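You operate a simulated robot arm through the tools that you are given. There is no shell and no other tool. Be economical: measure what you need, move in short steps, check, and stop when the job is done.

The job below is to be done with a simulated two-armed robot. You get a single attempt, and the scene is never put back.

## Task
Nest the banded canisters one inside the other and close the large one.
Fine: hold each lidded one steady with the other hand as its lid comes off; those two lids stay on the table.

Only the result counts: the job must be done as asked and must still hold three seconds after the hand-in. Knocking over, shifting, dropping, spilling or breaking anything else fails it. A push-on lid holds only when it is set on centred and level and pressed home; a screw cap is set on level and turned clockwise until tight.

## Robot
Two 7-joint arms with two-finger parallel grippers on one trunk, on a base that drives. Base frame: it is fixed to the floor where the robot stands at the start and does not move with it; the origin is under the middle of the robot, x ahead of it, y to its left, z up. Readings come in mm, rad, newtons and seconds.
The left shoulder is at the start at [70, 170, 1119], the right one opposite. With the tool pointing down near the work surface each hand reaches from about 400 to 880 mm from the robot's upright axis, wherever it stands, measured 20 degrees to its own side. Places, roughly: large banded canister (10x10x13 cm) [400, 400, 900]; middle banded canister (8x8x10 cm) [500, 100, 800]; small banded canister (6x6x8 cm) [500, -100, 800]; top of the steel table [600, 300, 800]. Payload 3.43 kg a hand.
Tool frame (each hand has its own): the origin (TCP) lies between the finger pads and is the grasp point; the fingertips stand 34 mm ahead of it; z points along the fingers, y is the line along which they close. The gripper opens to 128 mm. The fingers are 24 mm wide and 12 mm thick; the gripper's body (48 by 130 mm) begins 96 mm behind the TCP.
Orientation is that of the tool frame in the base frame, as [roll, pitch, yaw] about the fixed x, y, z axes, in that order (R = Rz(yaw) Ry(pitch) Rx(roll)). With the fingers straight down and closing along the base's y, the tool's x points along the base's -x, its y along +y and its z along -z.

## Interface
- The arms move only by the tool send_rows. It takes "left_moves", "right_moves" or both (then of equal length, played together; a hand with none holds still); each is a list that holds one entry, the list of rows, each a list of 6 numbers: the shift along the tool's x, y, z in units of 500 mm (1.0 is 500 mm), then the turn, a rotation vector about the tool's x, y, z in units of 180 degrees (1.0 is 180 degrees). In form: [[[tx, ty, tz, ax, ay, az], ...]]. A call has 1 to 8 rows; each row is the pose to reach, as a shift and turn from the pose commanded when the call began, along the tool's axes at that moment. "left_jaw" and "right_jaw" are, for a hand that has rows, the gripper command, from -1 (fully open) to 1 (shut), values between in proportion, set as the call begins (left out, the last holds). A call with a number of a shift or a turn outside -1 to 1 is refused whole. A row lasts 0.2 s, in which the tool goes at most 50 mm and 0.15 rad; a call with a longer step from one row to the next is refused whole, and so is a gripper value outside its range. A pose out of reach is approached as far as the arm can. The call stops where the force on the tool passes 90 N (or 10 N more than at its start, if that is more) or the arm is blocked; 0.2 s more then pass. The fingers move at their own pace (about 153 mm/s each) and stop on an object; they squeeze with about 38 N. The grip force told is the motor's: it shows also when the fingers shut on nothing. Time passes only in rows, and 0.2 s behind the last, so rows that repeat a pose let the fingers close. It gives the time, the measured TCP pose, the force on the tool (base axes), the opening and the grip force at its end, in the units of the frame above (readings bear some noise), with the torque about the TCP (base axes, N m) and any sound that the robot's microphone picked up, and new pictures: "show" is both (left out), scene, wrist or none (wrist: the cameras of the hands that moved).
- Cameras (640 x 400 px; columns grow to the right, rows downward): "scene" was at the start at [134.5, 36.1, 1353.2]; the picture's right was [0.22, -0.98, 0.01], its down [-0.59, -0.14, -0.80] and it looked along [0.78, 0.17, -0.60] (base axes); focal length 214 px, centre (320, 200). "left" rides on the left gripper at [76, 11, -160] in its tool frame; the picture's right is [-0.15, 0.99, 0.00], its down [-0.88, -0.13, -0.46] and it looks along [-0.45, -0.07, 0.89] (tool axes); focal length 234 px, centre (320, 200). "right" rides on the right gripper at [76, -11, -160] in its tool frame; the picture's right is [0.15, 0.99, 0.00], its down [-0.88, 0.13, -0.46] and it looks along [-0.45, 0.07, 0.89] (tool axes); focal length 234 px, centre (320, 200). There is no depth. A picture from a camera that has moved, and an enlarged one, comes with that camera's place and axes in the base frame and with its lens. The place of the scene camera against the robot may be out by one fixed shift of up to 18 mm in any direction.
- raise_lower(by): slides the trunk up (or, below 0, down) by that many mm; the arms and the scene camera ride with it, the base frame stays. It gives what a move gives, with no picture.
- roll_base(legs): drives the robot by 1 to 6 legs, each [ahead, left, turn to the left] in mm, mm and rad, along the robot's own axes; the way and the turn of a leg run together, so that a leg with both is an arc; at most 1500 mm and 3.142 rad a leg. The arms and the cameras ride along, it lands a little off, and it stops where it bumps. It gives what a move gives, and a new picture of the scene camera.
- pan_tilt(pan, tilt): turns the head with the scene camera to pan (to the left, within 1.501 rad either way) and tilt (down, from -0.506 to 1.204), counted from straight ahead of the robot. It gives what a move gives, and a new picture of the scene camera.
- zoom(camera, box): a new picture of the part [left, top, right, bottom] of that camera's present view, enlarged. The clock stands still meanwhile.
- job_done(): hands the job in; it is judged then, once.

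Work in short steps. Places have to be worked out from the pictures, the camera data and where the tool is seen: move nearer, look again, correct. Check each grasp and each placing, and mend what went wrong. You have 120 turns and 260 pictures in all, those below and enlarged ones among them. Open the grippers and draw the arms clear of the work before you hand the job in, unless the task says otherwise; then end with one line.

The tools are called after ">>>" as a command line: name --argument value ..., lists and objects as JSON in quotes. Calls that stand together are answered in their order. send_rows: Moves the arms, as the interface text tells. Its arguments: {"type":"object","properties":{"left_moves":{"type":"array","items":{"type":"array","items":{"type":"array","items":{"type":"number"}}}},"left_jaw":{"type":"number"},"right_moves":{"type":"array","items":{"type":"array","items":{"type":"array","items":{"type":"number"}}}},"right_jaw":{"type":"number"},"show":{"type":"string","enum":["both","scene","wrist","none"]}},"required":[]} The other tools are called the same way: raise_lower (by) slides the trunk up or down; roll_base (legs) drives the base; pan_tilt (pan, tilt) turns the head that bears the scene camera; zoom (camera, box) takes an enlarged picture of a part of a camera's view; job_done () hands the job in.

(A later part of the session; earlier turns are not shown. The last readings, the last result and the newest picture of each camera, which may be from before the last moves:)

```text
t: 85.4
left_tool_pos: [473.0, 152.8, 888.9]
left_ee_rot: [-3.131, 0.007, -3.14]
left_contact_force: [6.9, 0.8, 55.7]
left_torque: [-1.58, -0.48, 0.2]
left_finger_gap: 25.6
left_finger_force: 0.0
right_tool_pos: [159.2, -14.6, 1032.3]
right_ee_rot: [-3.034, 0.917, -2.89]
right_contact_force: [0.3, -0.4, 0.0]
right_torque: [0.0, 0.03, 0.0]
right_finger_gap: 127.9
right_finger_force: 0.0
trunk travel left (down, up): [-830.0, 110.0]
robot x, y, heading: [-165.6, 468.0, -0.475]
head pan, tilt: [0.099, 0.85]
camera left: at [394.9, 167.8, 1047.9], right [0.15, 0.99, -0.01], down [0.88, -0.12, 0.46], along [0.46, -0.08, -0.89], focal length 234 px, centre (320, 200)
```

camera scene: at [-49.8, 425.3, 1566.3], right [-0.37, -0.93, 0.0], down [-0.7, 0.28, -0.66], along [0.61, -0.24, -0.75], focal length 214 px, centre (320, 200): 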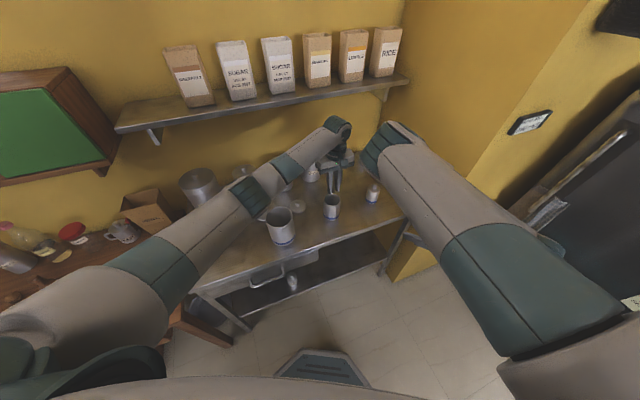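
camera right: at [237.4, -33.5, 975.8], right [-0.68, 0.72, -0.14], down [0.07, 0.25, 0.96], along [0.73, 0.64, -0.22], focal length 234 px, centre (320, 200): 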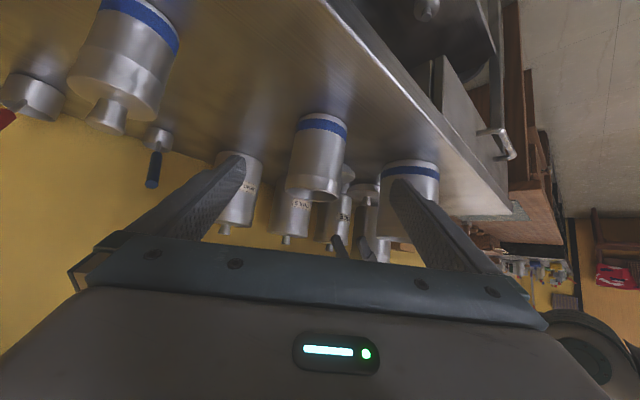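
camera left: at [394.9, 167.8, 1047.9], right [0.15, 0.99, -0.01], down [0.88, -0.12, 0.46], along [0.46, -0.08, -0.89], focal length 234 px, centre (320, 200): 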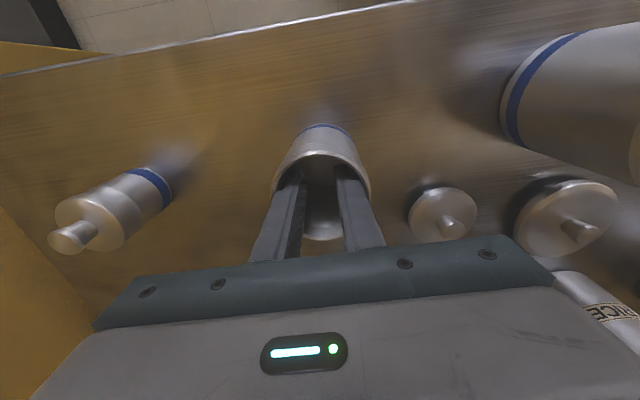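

The fingers' thicker shoulders rest on the rim. I raise 6 mm so only the slim tips are inside and let them open against the wall.

>>> send_rows --left_moves '[[[0, 0, -0.006, 0, 0, 0], [0, 0, -0.012, 0, 0, 0], [0, 0, -0.012, 0, 0, 0]]]' --left_jaw -1 --show "wrist"

>>> zoom --camera "left" --box '[220, 100, 420, 225]'

```text
t: 86.2
left_tool_pos: [469.9, 152.0, 889.5]
left_ee_rot: [-3.137, -0.001, 3.14]
left_contact_force: [3.4, -9.1, 33.5]
left_torque: [-1.74, -0.22, 0.16]
left_finger_gap: 30.0
left_finger_force: 0.0
right_tool_pos: [160.0, -18.3, 1029.0]
right_ee_rot: [-3.038, 0.915, -2.895]
right_contact_force: [-1.2, -0.3, 0.2]
right_torque: [-0.02, -0.02, 0.03]
right_finger_gap: 127.8
right_finger_force: 0.0
trunk travel left (down, up): [-830.0, 110.0]
robot x, y, heading: [-165.7, 466.3, -0.477]
head pan, tilt: [0.099, 0.85]
camera left: at [394.2, 166.4, 1048.9], right [0.15, 0.99, -0.01], down [0.88, -0.13, 0.46], along [0.45, -0.07, -0.89], focal length 234 px, centre (320, 200)
```

left: 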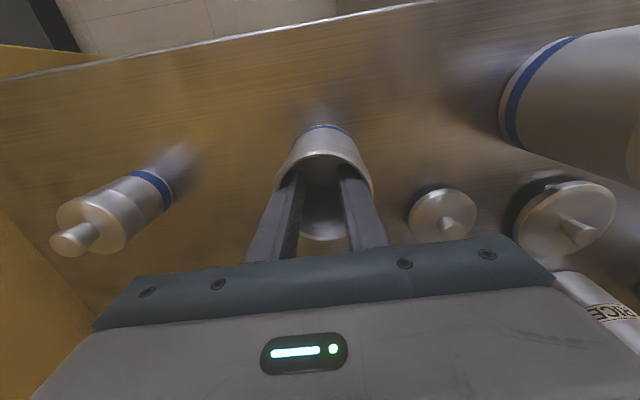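

```text
3.20 times, centred on (320, 162) of left
camera zoom: at [394.2, 166.4, 1048.9], right [0.15, 0.99, -0.01], down [0.88, -0.13, 0.46], along [0.45, -0.07, -0.89], focal length 749 px, centre (320, 320)
```

zoom: 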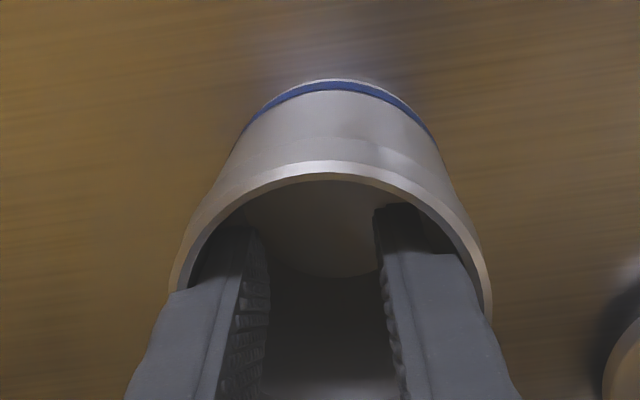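

Shoulders still touch the rim; raise 10 mm more while the fingers open.

>>> send_rows --left_moves '[[[0, 0.004, -0.01, 0, 0, 0], [0, 0.004, -0.02, 0, 0, 0], [0, 0.004, -0.02, 0, 0, 0]]]' --left_jaw -1 --show "none"

>>> zoom --camera "left" --box '[220, 100, 420, 225]'

```text
t: 87.0
left_tool_pos: [471.2, 158.9, 893.8]
left_ee_rot: [3.141, -0.005, -3.138]
left_contact_force: [0.1, -0.7, -1.4]
left_torque: [0.01, 0.01, 0.02]
left_finger_gap: 30.9
left_finger_force: 0.1
right_tool_pos: [163.7, -20.7, 1028.2]
right_ee_rot: [-3.041, 0.913, -2.895]
right_contact_force: [0.0, 0.5, 1.0]
right_torque: [0.01, 0.02, 0.01]
right_finger_gap: 128.0
right_finger_force: 0.0
trunk travel left (down, up): [-830.0, 110.0]
robot x, y, heading: [-166.5, 469.5, -0.478]
head pan, tilt: [0.099, 0.85]
```

```text
3.20 times, centred on (320, 162) of left
camera zoom: at [396.1, 170.5, 1053.5], right [0.14, 0.99, 0.0], down [0.88, -0.13, 0.45], along [0.45, -0.06, -0.89], focal length 749 px, centre (320, 320)
```

zoom: 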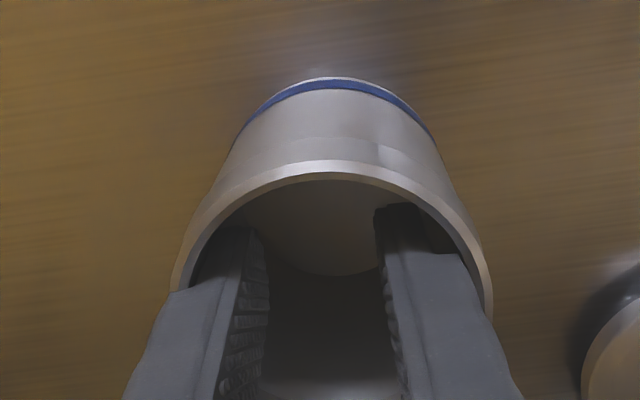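

The force dropped to −1.4 N and the canister follows the hand: it is gripped from inside. I lift further to confirm.

>>> send_rows --left_moves '[[[0, 0, -0.03, 0, 0, 0], [0, 0, -0.06, 0, 0, 0], [0, 0, -0.1, 0, 0, 0]]]' --show "both"

```text
t: 87.8
left_tool_pos: [470.9, 156.3, 946.0]
left_ee_rot: [-3.142, -0.004, -3.139]
left_contact_force: [-1.2, -0.3, -1.0]
left_torque: [0.0, 0.01, 0.0]
left_finger_gap: 31.3
left_finger_force: 0.0
right_tool_pos: [164.9, -18.7, 1028.2]
right_ee_rot: [-3.04, 0.912, -2.896]
right_contact_force: [0.1, -0.4, -1.3]
right_torque: [0.03, 0.0, 0.0]
right_finger_gap: 128.1
right_finger_force: 0.1
trunk travel left (down, up): [-830.0, 110.0]
robot x, y, heading: [-165.7, 469.5, -0.479]
head pan, tilt: [0.099, 0.85]
camera scene: at [-50.4, 424.6, 1566.2], right [-0.37, -0.93, 0.0], down [-0.7, 0.28, -0.66], along [0.61, -0.24, -0.75], focal length 214 px, centre (320, 200)
camera left: at [396.0, 169.4, 1105.8], right [0.14, 0.99, 0.0], down [0.88, -0.13, 0.45], along [0.45, -0.07, -0.89], focal length 234 px, centre (320, 200)
```

scene: 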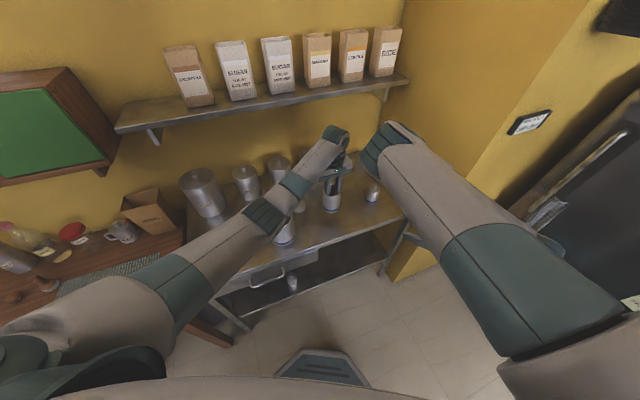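
left: 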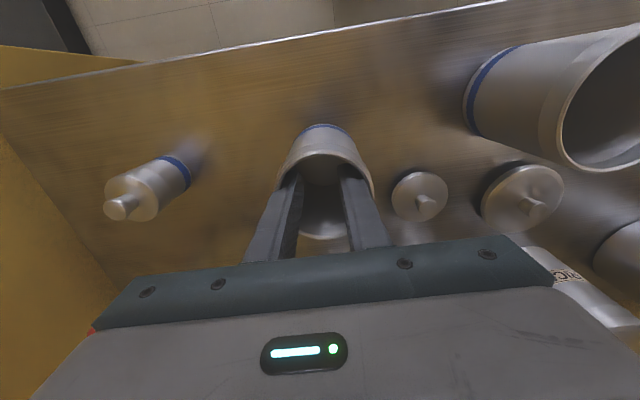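

It holds. I raise it above the large canister's rim height and carry it over the large canister.

>>> send_rows --left_moves '[[[0, 0, -0.09, 0, 0, 0], [0, 0.02, -0.18, 0, 0, 0], [0.01, 0.1, -0.22, 0, 0, 0], [0.022, 0.19, -0.22, 0, 0, 0], [0.036, 0.28, -0.22, 0, 0, 0], [0.05, 0.365, -0.22, 0, 0, 0], [0.06, 0.43, -0.22, 0, 0, 0], [0.072, 0.456, -0.22, 0, 0, 0]]]' --show "both"

>>> zoom --camera "left" --box '[200, 80, 440, 230]'

```text
t: 89.6
left_tool_pos: [435.2, 384.4, 1055.2]
left_ee_rot: [-3.139, -0.007, -3.141]
left_contact_force: [-0.5, 0.7, -1.4]
left_torque: [-0.02, 0.0, -0.01]
left_finger_gap: 31.4
left_finger_force: 0.1
right_tool_pos: [163.9, -18.1, 1028.4]
right_ee_rot: [-3.04, 0.915, -2.896]
right_contact_force: [-1.0, 0.5, -0.7]
right_torque: [0.0, 0.01, 0.0]
right_finger_gap: 127.7
right_finger_force: 0.0
trunk travel left (down, up): [-830.0, 110.0]
robot x, y, heading: [-167.5, 471.2, -0.475]
head pan, tilt: [0.099, 0.85]
camera scene: at [-50.3, 425.0, 1566.2], right [-0.37, -0.93, 0.0], down [-0.7, 0.28, -0.66], along [0.61, -0.24, -0.75], focal length 214 px, centre (320, 200)
camera left: at [360.7, 398.9, 1215.5], right [0.14, 0.99, 0.0], down [0.88, -0.13, 0.45], along [0.45, -0.07, -0.89], focal length 234 px, centre (320, 200)
```

scene: 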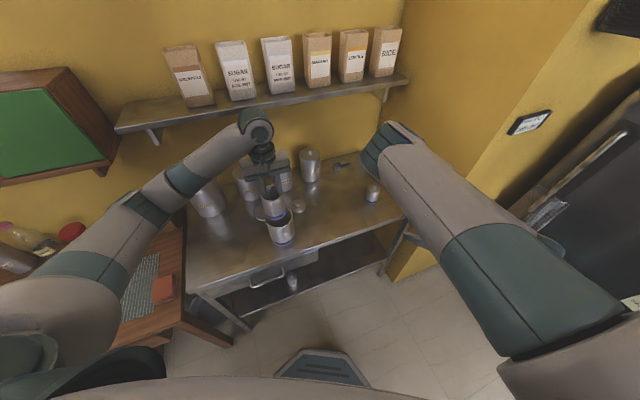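
left: 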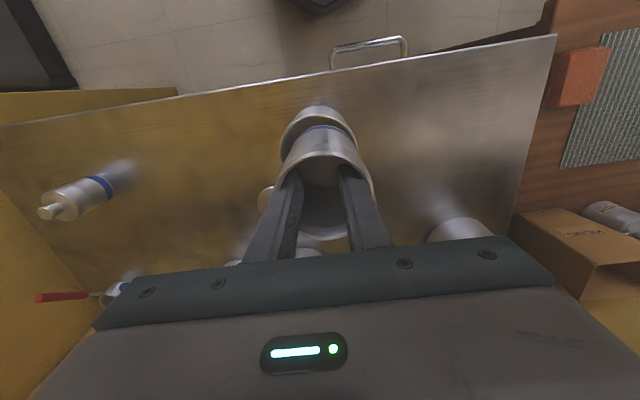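

```text
2.67 times, centred on (320, 155) of left
camera zoom: at [360.7, 398.9, 1215.5], right [0.14, 0.99, 0.0], down [0.88, -0.13, 0.45], along [0.45, -0.07, -0.89], focal length 624 px, centre (320, 320)
```

zoom: 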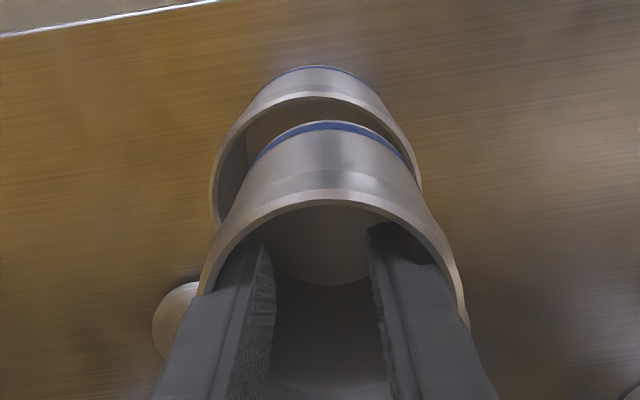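

Estimating from the rims: the held canister's axis is ≈(442,387), the large one's ≈(445,384). I correct 3.5 mm each way and lower 25 mm to check again.

>>> send_rows --left_moves '[[[-0.007, -0.007, 0.02, 0, 0, 0], [-0.007, -0.007, 0.05, 0, 0, 0]]]' --show "none"

>>> zoom --camera "left" --box '[240, 80, 400, 180]'

>>> zoom --camera "scene" --box '[220, 160, 340, 260]'

```text
t: 90.2
left_tool_pos: [440.4, 381.9, 1029.6]
left_ee_rot: [-3.14, -0.006, -3.14]
left_contact_force: [0.0, -0.3, -1.0]
left_torque: [-0.01, 0.01, 0.05]
left_finger_gap: 37.3
left_finger_force: 0.1
right_tool_pos: [164.1, -17.8, 1028.9]
right_ee_rot: [-3.041, 0.911, -2.898]
right_contact_force: [1.0, 0.8, 0.0]
right_torque: [0.01, 0.02, 0.04]
right_finger_gap: 128.2
right_finger_force: 0.0
trunk travel left (down, up): [-830.0, 110.0]
robot x, y, heading: [-166.5, 472.5, -0.475]
head pan, tilt: [0.099, 0.85]
```

```text
4.00 times, centred on (320, 130) of left
camera zoom: at [364.9, 395.1, 1189.9], right [0.14, 0.99, 0.0], down [0.88, -0.13, 0.45], along [0.45, -0.07, -0.89], focal length 937 px, centre (320, 480)
```

zoom: 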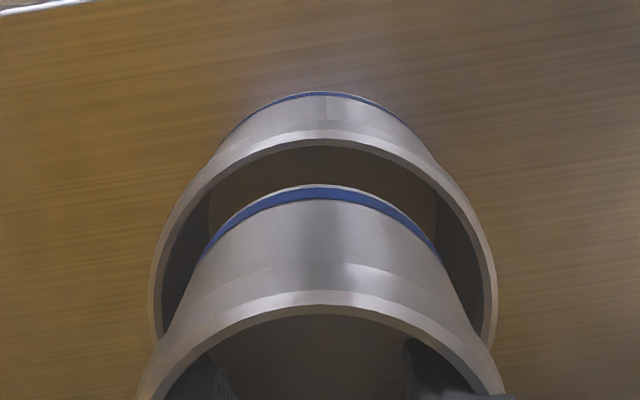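

```text
4.00 times, centred on (280, 210) of scene
camera zoom: at [-50.0, 425.0, 1566.2], right [-0.37, -0.93, 0.0], down [-0.7, 0.28, -0.66], along [0.61, -0.24, -0.75], focal length 858 px, centre (480, 160)
```

zoom: 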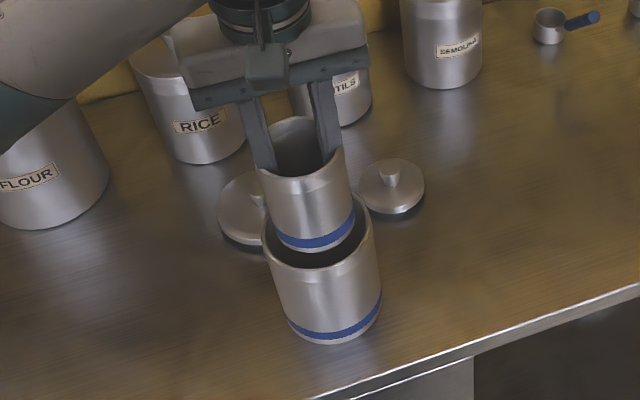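

Aligned within about 3 mm. I trim +2 mm in x and lower 50 mm into the large canister, watching the force.

>>> send_rows --left_moves '[[[-0.004, 0, 0.02, 0, 0, 0], [-0.004, 0, 0.05, 0, 0, 0], [-0.004, 0, 0.08, 0, 0, 0], [-0.004, 0, 0.11, 0, 0, 0]]]' --show "none"

>>> zoom --camera "left" --box '[200, 80, 440, 230]'

```text
t: 91.2
left_tool_pos: [440.7, 382.0, 975.2]
left_ee_rot: [-3.138, -0.007, -3.14]
left_contact_force: [-0.1, 0.6, -1.2]
left_torque: [0.01, 0.01, 0.02]
left_finger_gap: 37.2
left_finger_force: 0.1
right_tool_pos: [164.7, -17.9, 1028.8]
right_ee_rot: [-3.039, 0.913, -2.894]
right_contact_force: [-0.4, 0.2, -0.4]
right_torque: [0.03, 0.03, -0.01]
right_finger_gap: 128.1
right_finger_force: 0.1
trunk travel left (down, up): [-830.0, 110.0]
robot x, y, heading: [-166.9, 465.9, -0.476]
head pan, tilt: [0.099, 0.85]
```

```text
2.67 times, centred on (320, 155) of left
camera zoom: at [366.1, 394.6, 1135.1], right [0.14, 0.99, 0.0], down [0.88, -0.13, 0.45], along [0.45, -0.07, -0.89], focal length 624 px, centre (320, 320)
```

zoom: 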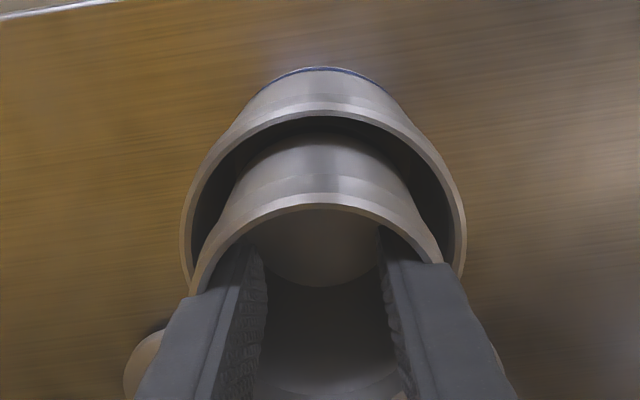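

It is entering freely. I shift +2 mm in y and lower another 60 mm.

>>> send_rows --left_moves '[[[0, 0.004, 0.02, 0, 0, 0], [0, 0.004, 0.05, 0, 0, 0], [0, 0.004, 0.08, 0, 0, 0], [0, 0.004, 0.11, 0, 0, 0]]]' --show "none"

>>> zoom --camera "left" --box '[200, 80, 440, 230]'

```text
t: 92.2
left_tool_pos: [441.3, 382.1, 920.3]
left_ee_rot: [-3.141, -0.006, -3.141]
left_contact_force: [-0.3, 0.1, -0.4]
left_torque: [0.01, 0.02, -0.02]
left_finger_gap: 37.2
left_finger_force: 0.0
right_tool_pos: [164.4, -17.9, 1029.0]
right_ee_rot: [-3.04, 0.912, -2.895]
right_contact_force: [-0.4, -0.8, 0.1]
right_torque: [0.02, 0.0, -0.03]
right_finger_gap: 127.9
right_finger_force: 0.0
trunk travel left (down, up): [-830.0, 110.0]
robot x, y, heading: [-164.8, 468.2, -0.477]
head pan, tilt: [0.099, 0.85]
```

```text
2.67 times, centred on (320, 155) of left
camera zoom: at [365.4, 395.8, 1079.9], right [0.14, 0.99, 0.0], down [0.88, -0.13, 0.45], along [0.45, -0.07, -0.89], focal length 624 px, centre (320, 320)
```

zoom: 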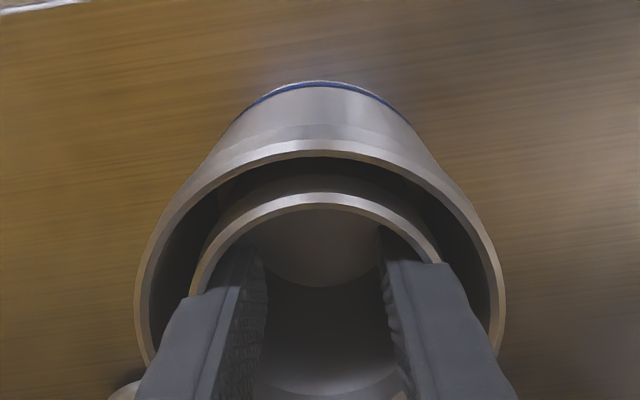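

Continuing down in small steps until it touches the floor of the large canister.

>>> send_rows --left_moves '[[[0, 0, 0.015, 0, 0, 0], [0, 0, 0.03, 0, 0, 0]]]' --show "none"

>>> send_rows --left_moves '[[[0, 0, 0.01, 0, 0, 0]]]' --show "none"

>>> send_rows --left_moves '[[[0, 0, 0.008, 0, 0, 0]]]' --show "wrist"

```text
t: 92.8
left_tool_pos: [441.4, 384.3, 906.1]
left_ee_rot: [-3.139, -0.004, -3.138]
left_contact_force: [-1.0, 0.1, -1.0]
left_torque: [0.02, -0.01, 0.01]
left_finger_gap: 37.4
left_finger_force: 0.0
right_tool_pos: [163.1, -17.8, 1028.5]
right_ee_rot: [-3.039, 0.914, -2.895]
right_contact_force: [-0.3, -1.1, -0.3]
right_torque: [0.02, -0.03, 0.0]
right_finger_gap: 128.0
right_finger_force: 0.1
trunk travel left (down, up): [-830.0, 110.0]
robot x, y, heading: [-167.8, 469.3, -0.474]
head pan, tilt: [0.099, 0.85]
```

```text
t: 93.2
left_tool_pos: [440.0, 383.5, 900.7]
left_ee_rot: [-3.139, -0.006, -3.139]
left_contact_force: [-0.5, 0.2, -1.7]
left_torque: [0.01, 0.0, 0.03]
left_finger_gap: 37.1
left_finger_force: 0.0
right_tool_pos: [163.7, -18.3, 1027.9]
right_ee_rot: [-3.041, 0.913, -2.896]
right_contact_force: [-0.6, -0.3, 0.6]
right_torque: [-0.04, -0.02, 0.01]
right_finger_gap: 127.7
right_finger_force: 0.0
trunk travel left (down, up): [-830.0, 110.0]
robot x, y, heading: [-167.7, 466.0, -0.47]
head pan, tilt: [0.099, 0.85]
```

```text
t: 93.6
left_tool_pos: [440.8, 383.7, 895.2]
left_ee_rot: [-3.141, -0.003, -3.14]
left_contact_force: [0.5, -0.1, -1.7]
left_torque: [0.0, 0.01, -0.01]
left_finger_gap: 37.3
left_finger_force: 0.0
right_tool_pos: [164.2, -18.2, 1028.1]
right_ee_rot: [-3.04, 0.912, -2.896]
right_contact_force: [1.3, 0.0, -0.2]
right_torque: [0.03, -0.03, 0.0]
right_finger_gap: 127.8
right_finger_force: 0.2
trunk travel left (down, up): [-830.0, 110.0]
robot x, y, heading: [-167.7, 470.3, -0.476]
head pan, tilt: [0.099, 0.85]
camera left: at [365.2, 396.3, 1056.3], right [0.14, 0.99, 0.0], down [0.88, -0.13, 0.45], along [0.45, -0.07, -0.89], focal length 234 px, centre (320, 200)
```

left: 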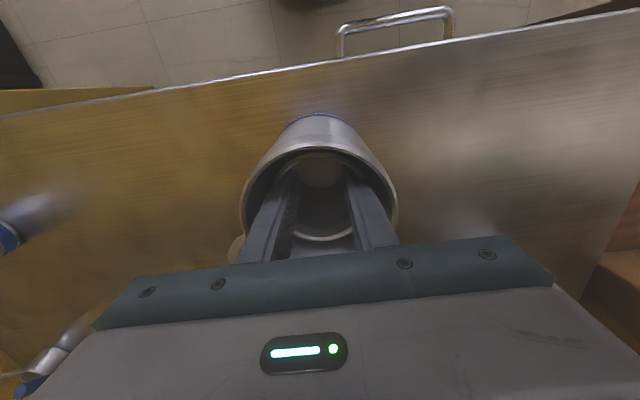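

Still hanging free (−1.7 N). A few more small steps.

>>> send_rows --left_moves '[[[0, 0, 0.007, 0, 0, 0]]]' --show "none"

>>> send_rows --left_moves '[[[0, 0, 0.007, 0, 0, 0]]]' --show "none"

>>> send_rows --left_moves '[[[0, 0, 0.006, 0, 0, 0]]]' --show "none"

```text
t: 94.0
left_tool_pos: [441.3, 383.8, 895.2]
left_ee_rot: [-3.138, 0.0, -3.139]
left_contact_force: [-0.6, 1.7, 16.0]
left_torque: [0.31, -0.02, 0.06]
left_finger_gap: 37.6
left_finger_force: 0.0
right_tool_pos: [162.7, -17.6, 1030.3]
right_ee_rot: [-3.039, 0.915, -2.893]
right_contact_force: [0.2, -0.1, 0.4]
right_torque: [0.0, -0.03, 0.03]
right_finger_gap: 127.9
right_finger_force: 0.1
trunk travel left (down, up): [-830.0, 110.0]
robot x, y, heading: [-167.0, 465.3, -0.479]
head pan, tilt: [0.099, 0.85]
```

```text
t: 94.4
left_tool_pos: [440.1, 383.0, 895.1]
left_ee_rot: [-3.135, 0.003, -3.138]
left_contact_force: [1.0, 3.2, 41.0]
left_torque: [0.54, 0.03, 0.09]
left_finger_gap: 37.5
left_finger_force: 0.0
right_tool_pos: [160.9, -17.8, 1030.8]
right_ee_rot: [-3.037, 0.916, -2.894]
right_contact_force: [0.0, -0.2, -0.9]
right_torque: [0.06, -0.03, 0.01]
right_finger_gap: 127.9
right_finger_force: 0.1
trunk travel left (down, up): [-830.0, 110.0]
robot x, y, heading: [-167.0, 467.8, -0.483]
head pan, tilt: [0.099, 0.85]
```

```text
t: 94.8
left_tool_pos: [439.5, 382.3, 893.3]
left_ee_rot: [-3.134, 0.007, -3.138]
left_contact_force: [4.2, 5.3, 65.7]
left_torque: [1.04, 0.42, -0.01]
left_finger_gap: 37.6
left_finger_force: 0.0
right_tool_pos: [159.5, -18.2, 1032.4]
right_ee_rot: [-3.036, 0.918, -2.892]
right_contact_force: [0.4, -0.3, -0.2]
right_torque: [0.0, 0.02, 0.0]
right_finger_gap: 127.9
right_finger_force: 0.0
trunk travel left (down, up): [-830.0, 110.0]
robot x, y, heading: [-165.3, 468.4, -0.469]
head pan, tilt: [0.099, 0.85]
```

The middle canister sits on the large one's floor. I close the fingers a little to release it and withdraw straight up.

>>> send_rows --left_moves '[[[0, 0, -0.015, 0, 0, 0], [0, 0, -0.02, 0, 0, 0], [0, 0, -0.06, 0, 0, 0], [0, 0, -0.14, 0, 0, 0], [0, 0, -0.22, 0, 0, 0], [0, 0, -0.3, 0, 0, 0]]]' --left_jaw 0.75 --show "both"

>>> zoom --camera "left" --box '[200, 80, 440, 230]'

```text
t: 96.2
left_tool_pos: [441.0, 384.3, 1035.4]
left_ee_rot: [3.14, -0.004, -3.139]
left_contact_force: [0.3, -0.4, 0.6]
left_torque: [-0.05, 0.02, 0.01]
left_finger_gap: 15.8
left_finger_force: 0.1
right_tool_pos: [164.5, -18.1, 1029.0]
right_ee_rot: [-3.041, 0.914, -2.896]
right_contact_force: [-0.2, -0.7, 0.9]
right_torque: [0.0, 0.01, 0.0]
right_finger_gap: 128.0
right_finger_force: 0.0
trunk travel left (down, up): [-830.0, 110.0]
robot x, y, heading: [-168.9, 468.0, -0.477]
head pan, tilt: [0.099, 0.85]
camera scene: at [-50.7, 424.6, 1566.1], right [-0.37, -0.93, 0.0], down [-0.7, 0.28, -0.66], along [0.61, -0.24, -0.75], focal length 214 px, centre (320, 200)
camera left: at [365.3, 396.6, 1195.7], right [0.14, 0.99, 0.0], down [0.88, -0.13, 0.45], along [0.45, -0.07, -0.89], focal length 234 px, centre (320, 200)
```

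scene: 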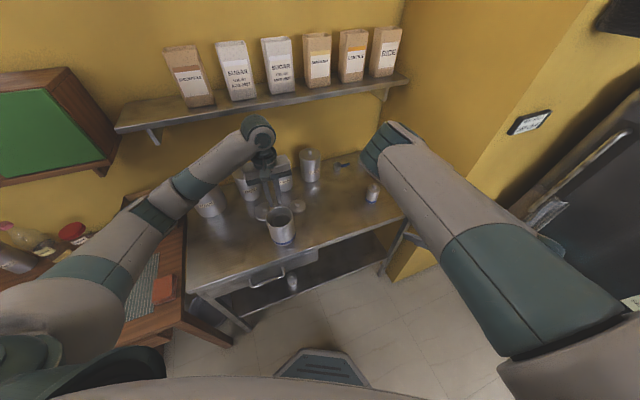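
left: 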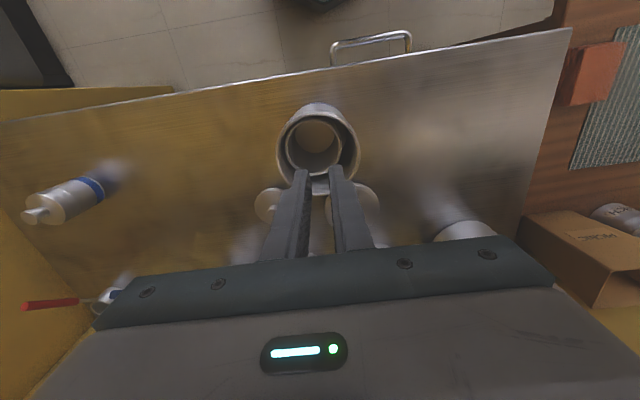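

```text
2.67 times, centred on (320, 155) of left
camera zoom: at [365.3, 396.6, 1195.7], right [0.14, 0.99, 0.0], down [0.88, -0.13, 0.45], along [0.45, -0.07, -0.89], focal length 624 px, centre (320, 320)
```

zoom: 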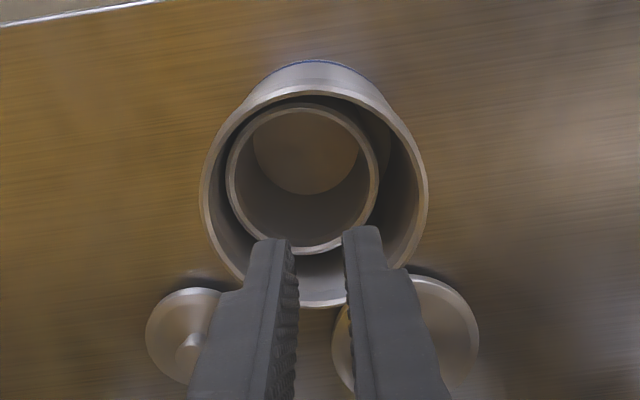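

The middle canister stands inside the large one. Now the small one: I drive so that it lies in the right hand's working area.

>>> roll_base --legs '[[137, -72, 0], [0, 0, 0.176]]'

>>> zoom --camera "right" --box '[0, 0, 640, 400]'

>>> zoom --camera "left" --box '[0, 0, 640, 400]'

```text
t: 98.3
left_tool_pos: [534.2, 365.2, 1035.2]
left_ee_rot: [-3.139, -0.006, -2.963]
left_contact_force: [-0.1, 0.7, 0.7]
left_torque: [0.01, 0.0, -0.03]
left_finger_gap: 15.8
left_finger_force: 0.0
right_tool_pos: [331.4, -79.7, 1029.5]
right_ee_rot: [-3.041, 0.914, -2.72]
right_contact_force: [0.6, 0.6, -0.1]
right_torque: [0.01, -0.02, 0.02]
right_finger_gap: 128.1
right_finger_force: 0.2
trunk travel left (down, up): [-830.0, 110.0]
robot x, y, heading: [-81.1, 339.8, -0.302]
head pan, tilt: [0.099, 0.85]
camera scene: at [44.3, 319.2, 1566.1], right [-0.2, -0.98, 0.0], down [-0.74, 0.15, -0.66], along [0.65, -0.13, -0.75], focal length 214 px, centre (320, 200)
```

scene: 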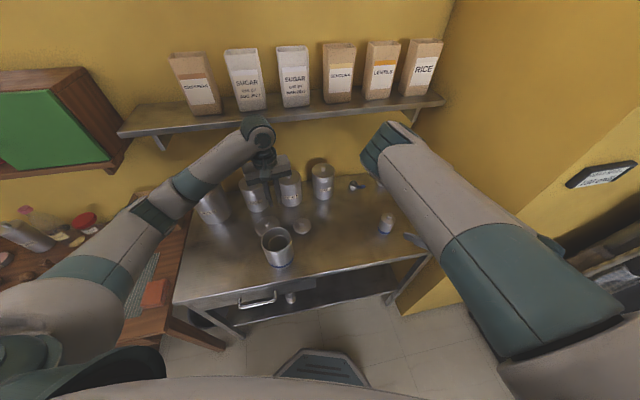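

```text
1.00 times, centred on (320, 200) of right (not enlarged: the box is as wide or as high as the picture)
camera zoom: at [171.6, -146.4, 1068.6], right [-0.41, 0.89, -0.18], down [0.1, 0.24, 0.97], along [0.91, 0.38, -0.19], focal length 234 px, centre (320, 200)
```

zoom: 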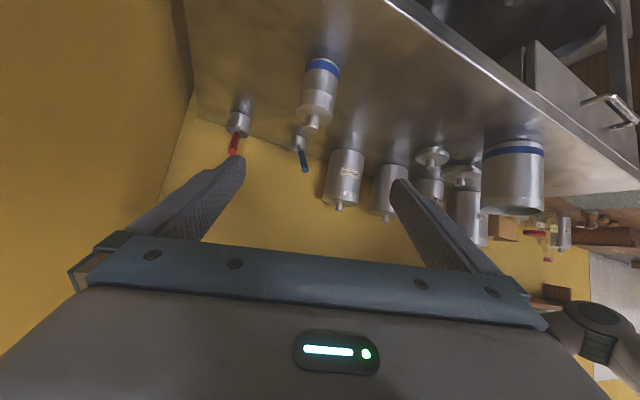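

```text
1.00 times, centred on (320, 200) of left (not enlarged: the box is as wide or as high as the picture)
camera zoom: at [457.6, 364.4, 1195.3], right [-0.03, 1.0, 0.0], down [0.89, 0.03, 0.45], along [0.45, 0.01, -0.89], focal length 234 px, centre (320, 200)
```

zoom: 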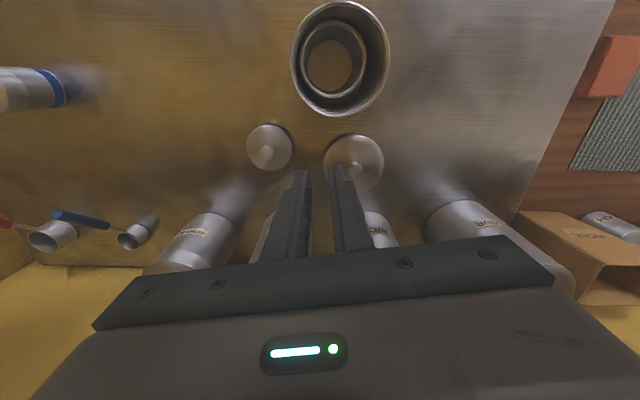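

Right hand: the small canister is at (479,-54). I move it to a standoff 120 mm back along the finger axis and level its roll.

>>> send_rows --right_moves '[[[0.038, -0.018, 0.051, -0.008, 0, 0], [0.076, -0.036, 0.103, -0.016, 0, 0], [0.113, -0.055, 0.154, -0.024, 0, 0], [0.151, -0.073, 0.205, -0.032, 0, 0]]]' --show "wrist"

>>> zoom --camera "right" --box '[220, 40, 420, 165]'

```text
t: 99.3
left_tool_pos: [533.0, 365.6, 1036.0]
left_ee_rot: [3.141, -0.004, -2.963]
left_contact_force: [0.2, 0.5, -0.5]
left_torque: [0.01, 0.02, 0.0]
left_finger_gap: 15.9
left_finger_force: 0.1
right_tool_pos: [380.1, -108.8, 907.5]
right_ee_rot: [3.14, 0.912, -2.72]
right_contact_force: [1.0, -0.3, -0.3]
right_torque: [-0.02, 0.03, 0.01]
right_finger_gap: 128.0
right_finger_force: 0.1
trunk travel left (down, up): [-830.0, 110.0]
robot x, y, heading: [-78.7, 340.1, -0.296]
head pan, tilt: [0.099, 0.85]
camera right: at [227.3, -190.5, 947.9], right [-0.49, 0.87, -0.12], down [0.11, 0.19, 0.98], along [0.87, 0.46, -0.19], focal length 234 px, centre (320, 200)
```

right: 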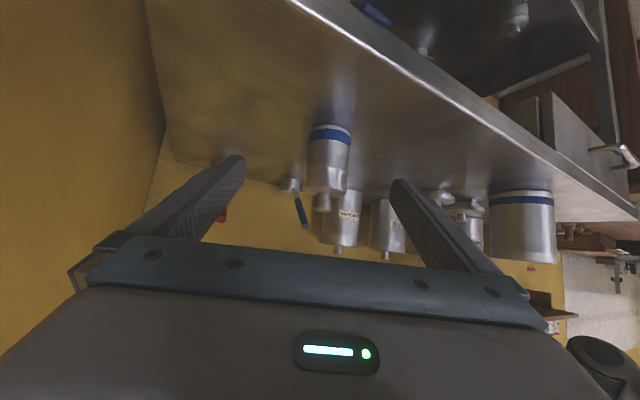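

```text
3.20 times, centred on (320, 102) of right
camera zoom: at [227.3, -190.5, 947.9], right [-0.49, 0.87, -0.12], down [0.11, 0.19, 0.98], along [0.87, 0.46, -0.19], focal length 749 px, centre (320, 512)
```

zoom: 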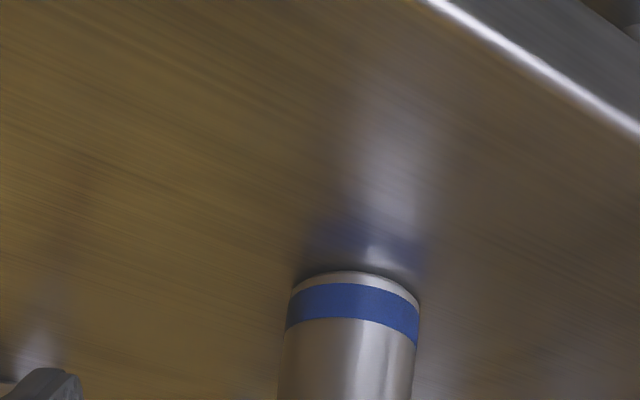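

The small canister is about 11 mm to the +y side of the finger centre. I correct for that and advance 120 mm.

>>> send_rows --right_moves '[[[0, 0.022, 0.06, 0, 0, 0], [0, 0.022, 0.13, 0, 0, 0], [0, 0.022, 0.19, 0, 0, 0], [0, 0.022, 0.238, 0, 0, 0]]]' --show "wrist"

```text
t: 100.3
left_tool_pos: [533.4, 365.7, 1035.9]
left_ee_rot: [-3.139, -0.004, -2.963]
left_contact_force: [1.1, 0.2, 0.0]
left_torque: [0.01, 0.02, 0.02]
left_finger_gap: 16.1
left_finger_force: 0.0
right_tool_pos: [461.2, -59.4, 835.3]
right_ee_rot: [-3.141, 0.913, -2.718]
right_contact_force: [0.5, 0.1, 0.5]
right_torque: [0.03, -0.01, -0.03]
right_finger_gap: 128.2
right_finger_force: 0.0
trunk travel left (down, up): [-830.0, 110.0]
robot x, y, heading: [-80.8, 342.5, -0.299]
head pan, tilt: [0.099, 0.85]
camera right: at [307.8, -141.6, 876.1], right [-0.49, 0.87, -0.12], down [0.11, 0.19, 0.98], along [0.87, 0.46, -0.19], focal length 234 px, centre (320, 200)
```

right: 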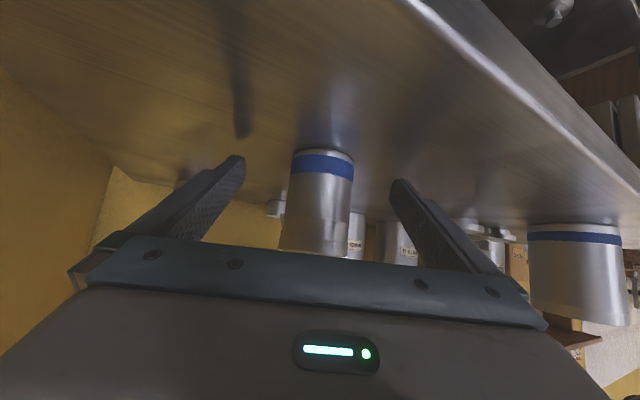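

Centred. I close the right hand on the small canister.

>>> send_rows --right_moves '[[[0, 0, 0, 0, 0, 0], [0, 0, 0, 0, 0, 0], [0, 0, 0, 0, 0, 0]]]' --right_jaw 1 --show "wrist"

```text
t: 101.1
left_tool_pos: [533.8, 366.5, 1035.1]
left_ee_rot: [-3.14, -0.006, -2.964]
left_contact_force: [0.4, 0.1, 0.2]
left_torque: [0.01, -0.01, -0.04]
left_finger_gap: 16.0
left_finger_force: 0.0
right_tool_pos: [459.2, -61.3, 835.7]
right_ee_rot: [-3.139, 0.913, -2.719]
right_contact_force: [0.6, 0.3, 0.1]
right_torque: [0.05, -0.05, 0.03]
right_finger_gap: 49.2
right_finger_force: 37.5
trunk travel left (down, up): [-830.0, 110.0]
robot x, y, heading: [-80.1, 344.5, -0.303]
head pan, tilt: [0.099, 0.85]
camera right: at [307.1, -141.8, 876.4], right [-0.49, 0.87, -0.12], down [0.11, 0.19, 0.98], along [0.87, 0.46, -0.19], focal length 234 px, centre (320, 200)
```

right: 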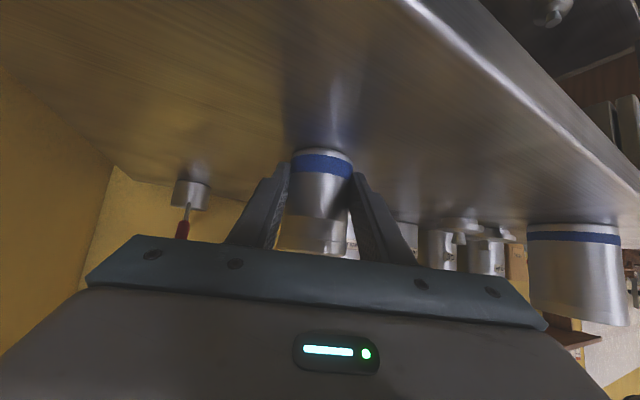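

The small canister is held (49 mm, 38 N). I bring the left hand over with the 45° tilt again, keeping its wrist well clear of the shelf and its elbow high.

>>> send_rows --left_moves '[[[0.0244, -0.07, 0.004, 0.0154, 0.0211, -0.0381], [0.0488, -0.14, 0.0075, 0.0309, 0.0422, -0.0762], [0.073, -0.211, 0.011, 0.0463, 0.0632, -0.1143], [0.0975, -0.281, 0.015, 0.0618, 0.0843, -0.1524], [0.122, -0.351, 0.019, 0.0772, 0.1054, -0.1905], [0.146, -0.4215, 0.0225, 0.0926, 0.1265, -0.2286], [0.17, -0.492, 0.026, 0.1081, 0.1476, -0.2667], [0.195, -0.562, 0.03, 0.1235, 0.1686, -0.3048]]]' --left_jaw 0.2 --show "both"

```text
t: 102.9
left_tool_pos: [485.7, 70.4, 1021.9]
left_ee_rot: [-3.047, -0.628, -1.996]
left_contact_force: [0.3, -0.8, -0.5]
left_torque: [0.01, -0.03, -0.01]
left_finger_gap: 51.0
left_finger_force: 0.0
right_tool_pos: [459.6, -60.1, 836.5]
right_ee_rot: [3.141, 0.915, -2.717]
right_contact_force: [0.3, 0.0, 0.5]
right_torque: [-0.01, -0.03, 0.0]
right_finger_gap: 49.0
right_finger_force: 38.4
trunk travel left (down, up): [-830.0, 110.0]
robot x, y, heading: [-82.3, 342.7, -0.301]
head pan, tilt: [0.099, 0.85]
camera scene: at [42.7, 318.7, 1566.3], right [-0.2, -0.98, 0.0], down [-0.74, 0.15, -0.66], along [0.65, -0.13, -0.75], focal length 214 px, centre (320, 200)
camera left: at [475.0, 111.4, 1193.3], right [-0.87, 0.47, -0.16], down [0.49, 0.86, -0.14], along [0.07, -0.2, -0.98], focal length 234 px, centre (320, 200)
```

scene: 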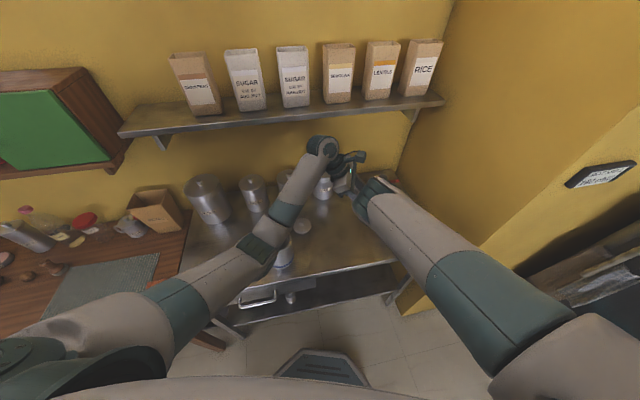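
left: 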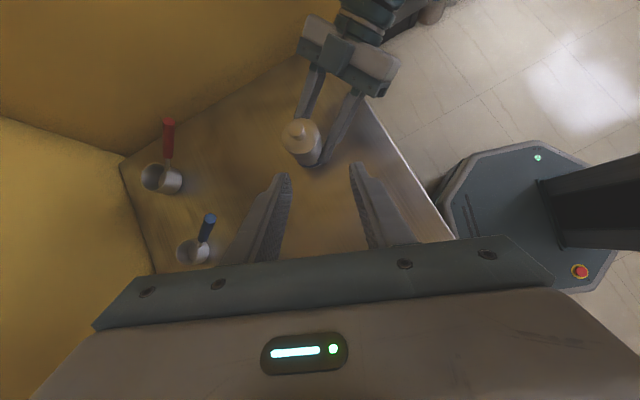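

Pose fine with both arms clear. The knob is near (478,-51,895). I level the roll and approach to 75 mm from it.

>>> send_rows --left_moves '[[[0.012, -0.023, 0.065, -0.01, 0, 0], [0.024, -0.045, 0.13, -0.02, 0, 0], [0.035, -0.066, 0.196, -0.03, 0, 0]]]' --show "wrist"

>>> zoom --camera "left" --box '[220, 80, 420, 205]'

```text
t: 103.7
left_tool_pos: [495.5, -9.3, 955.4]
left_ee_rot: [-3.141, -0.626, -2.001]
left_contact_force: [0.0, 0.2, -0.6]
left_torque: [-0.02, 0.03, 0.02]
left_finger_gap: 51.0
left_finger_force: 0.1
right_tool_pos: [459.5, -60.4, 835.6]
right_ee_rot: [3.14, 0.914, -2.719]
right_contact_force: [1.5, 0.4, 1.5]
right_torque: [0.03, -0.01, -0.02]
right_finger_gap: 49.0
right_finger_force: 38.4
trunk travel left (down, up): [-830.0, 110.0]
robot x, y, heading: [-80.2, 341.7, -0.301]
head pan, tilt: [0.099, 0.85]
camera left: at [498.8, 25.6, 1129.0], right [-0.85, 0.52, -0.09], down [0.53, 0.84, -0.15], along [0.0, -0.17, -0.99], focal length 234 px, centre (320, 200)
```

left: 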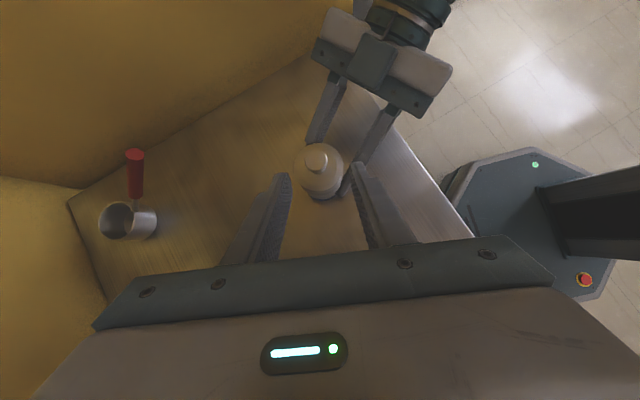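

```text
3.20 times, centred on (320, 142) of left
camera zoom: at [498.8, 25.6, 1129.0], right [-0.85, 0.52, -0.09], down [0.53, 0.84, -0.15], along [0.0, -0.17, -0.99], focal length 749 px, centre (320, 384)
```

zoom: 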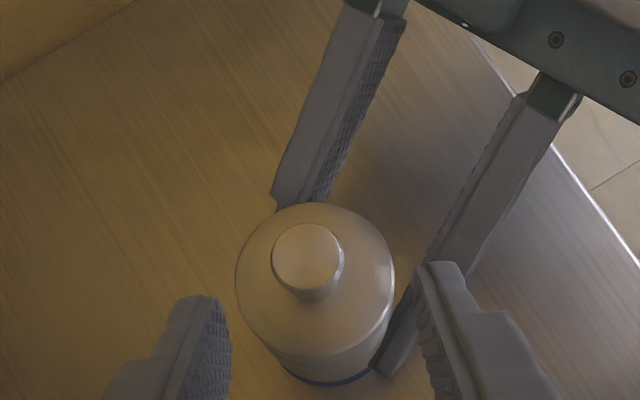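

Knob is ~75 mm ahead and 4.5 mm off to one side. I correct, advance 49 mm and close.

>>> send_rows --left_moves '[[[0, -0.009, 0.04, 0, 0, 0], [0, -0.009, 0.075, 0, 0, 0], [0, -0.009, 0.098, 0, 0, 0]]]' --show "none"

>>> zoom --camera "left" --box '[220, 80, 420, 205]'

```text
t: 104.5
left_tool_pos: [488.7, -38.3, 915.7]
left_ee_rot: [-3.139, -0.628, -2.002]
left_contact_force: [0.3, 3.8, 6.4]
left_torque: [0.17, 0.15, -0.12]
left_finger_gap: 51.9
left_finger_force: 0.1
right_tool_pos: [459.6, -61.9, 836.8]
right_ee_rot: [-3.14, 0.912, -2.72]
right_contact_force: [0.9, -3.0, -1.2]
right_torque: [0.18, -0.19, -0.01]
right_finger_gap: 49.2
right_finger_force: 37.7
trunk travel left (down, up): [-830.0, 110.0]
robot x, y, heading: [-80.4, 343.4, -0.3]
head pan, tilt: [0.099, 0.85]
```

```text
3.20 times, centred on (320, 142) of left
camera zoom: at [491.4, -1.0, 1090.1], right [-0.85, 0.52, -0.09], down [0.53, 0.84, -0.15], along [0.0, -0.17, -0.99], focal length 749 px, centre (320, 384)
```

zoom: 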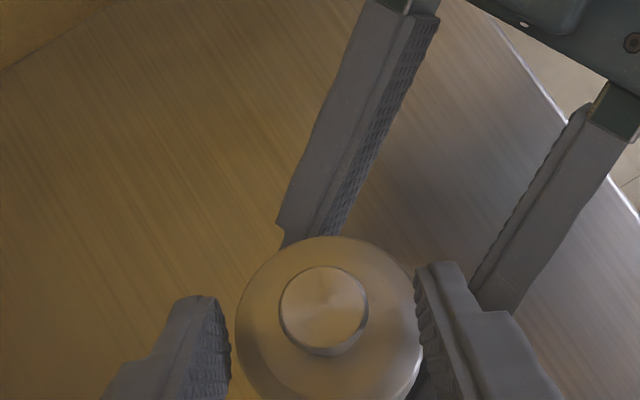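

Light contact only, with the knob centred between the fingers. I close and pull the lid straight up.

>>> send_rows --left_moves '[[[0, 0, 0, 0, 0, 0], [0, 0, 0, 0, 0, 0]]]' --left_jaw 1 --show "wrist"

>>> send_rows --left_moves '[[[0.006, 0, -0.008, 0, 0, 0], [0.0175, 0, -0.0243, 0, 0, 0], [0.035, 0, -0.0486, 0, 0, 0], [0.0586, 0, -0.081, 0, 0, 0]]]' --show "both"

```text
t: 105.1
left_tool_pos: [487.8, -39.2, 915.7]
left_ee_rot: [-3.139, -0.63, -2.003]
left_contact_force: [-10.3, 6.2, 15.2]
left_torque: [-0.05, 0.27, -0.1]
left_finger_gap: 19.7
left_finger_force: 38.7
right_tool_pos: [458.9, -61.1, 836.6]
right_ee_rot: [-3.139, 0.913, -2.719]
right_contact_force: [11.4, -7.1, -10.6]
right_torque: [0.35, 0.83, -0.32]
right_finger_gap: 49.1
right_finger_force: 38.2
trunk travel left (down, up): [-830.0, 110.0]
robot x, y, heading: [-75.2, 342.6, -0.299]
head pan, tilt: [0.099, 0.85]
camera left: at [490.2, -1.9, 1090.3], right [-0.85, 0.52, -0.09], down [0.53, 0.84, -0.15], along [-0.01, -0.17, -0.98], focal length 234 px, centre (320, 200)
```

left: 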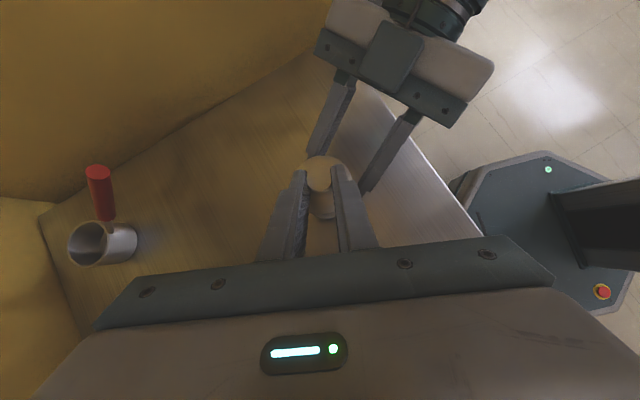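

```text
t: 106.1
left_tool_pos: [496.3, -25.7, 957.5]
left_ee_rot: [3.139, -0.612, -1.985]
left_contact_force: [0.1, 0.2, 0.1]
left_torque: [0.03, 0.02, 0.0]
left_finger_gap: 19.4
left_finger_force: 38.3
right_tool_pos: [460.1, -59.1, 835.7]
right_ee_rot: [3.142, 0.912, -2.72]
right_contact_force: [-0.7, -0.1, 2.2]
right_torque: [0.04, -0.06, 0.03]
right_finger_gap: 49.1
right_finger_force: 38.1
trunk travel left (down, up): [-830.0, 110.0]
robot x, y, heading: [-79.4, 344.2, -0.298]
head pan, tilt: [0.099, 0.85]
heard: snap
camera scene: at [43.3, 320.1, 1566.2], right [-0.2, -0.98, 0.0], down [-0.74, 0.15, -0.66], along [0.65, -0.13, -0.75], focal length 214 px, centre (320, 200)
camera left: at [498.9, 7.5, 1132.3], right [-0.86, 0.51, -0.08], down [0.52, 0.85, -0.13], along [0.0, -0.16, -0.99], focal length 234 px, centre (320, 200)
```

scene: 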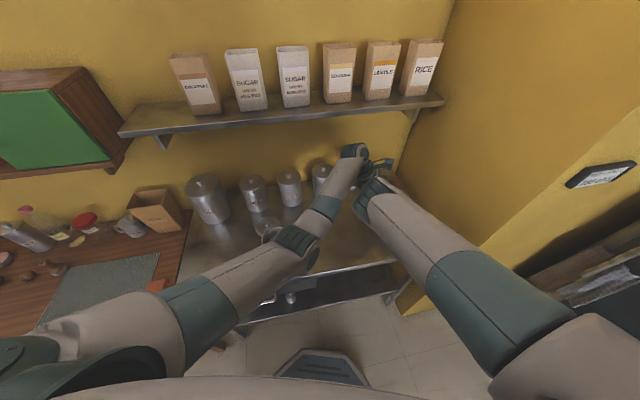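
left: 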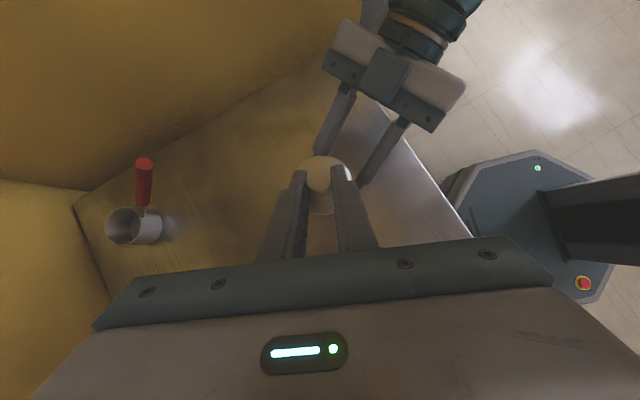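

The small lid snapped off. I carry it to a clear place around (530,45) and lower it.

>>> send_rows --left_moves '[[[-0.049, -0.004, -0.042, 0, 0, 0], [-0.097, -0.008, -0.085, 0, 0, 0], [-0.146, -0.011, -0.127, 0, 0, 0], [-0.18, -0.011, -0.078, 0, 0, 0], [-0.215, -0.011, -0.029, 0, 0, 0]]]' --show "both"

```text
t: 107.3
left_tool_pos: [533.9, 47.6, 915.3]
left_ee_rot: [-3.141, -0.629, -2.001]
left_contact_force: [0.3, 0.8, -1.0]
left_torque: [-0.01, 0.0, -0.01]
left_finger_gap: 19.7
left_finger_force: 37.8
right_tool_pos: [458.6, -61.2, 835.6]
right_ee_rot: [-3.14, 0.912, -2.719]
right_contact_force: [-0.4, -0.5, 2.0]
right_torque: [0.03, -0.04, 0.0]
right_finger_gap: 49.1
right_finger_force: 37.8
trunk travel left (down, up): [-830.0, 110.0]
robot x, y, heading: [-78.7, 342.5, -0.298]
head pan, tilt: [0.099, 0.85]
camera scene: at [43.5, 320.1, 1566.3], right [-0.2, -0.98, 0.0], down [-0.74, 0.15, -0.66], along [0.65, -0.13, -0.75], focal length 214 px, centre (320, 200)
camera left: at [536.1, 83.4, 1088.6], right [-0.85, 0.52, -0.09], down [0.53, 0.84, -0.15], along [-0.01, -0.17, -0.98], focal length 234 px, centre (320, 200)
```

scene: 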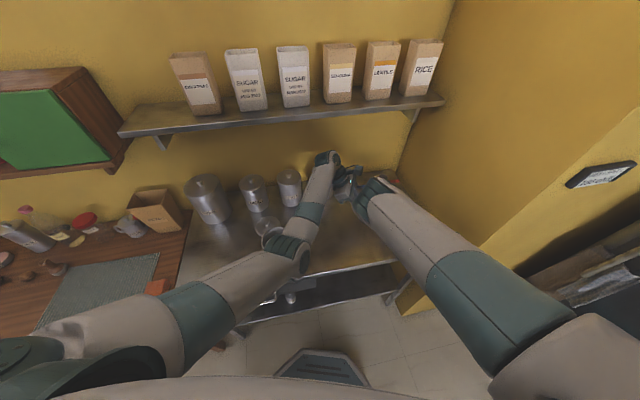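
left: 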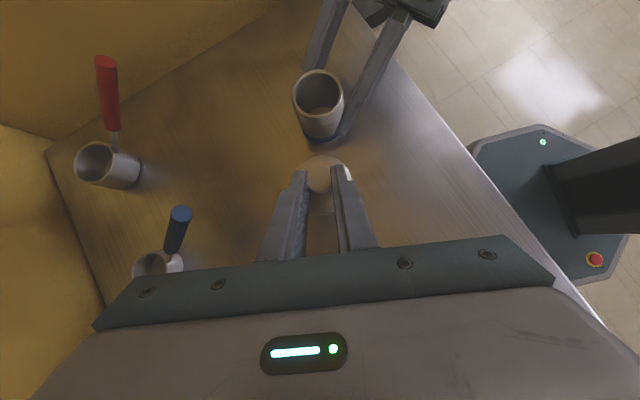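

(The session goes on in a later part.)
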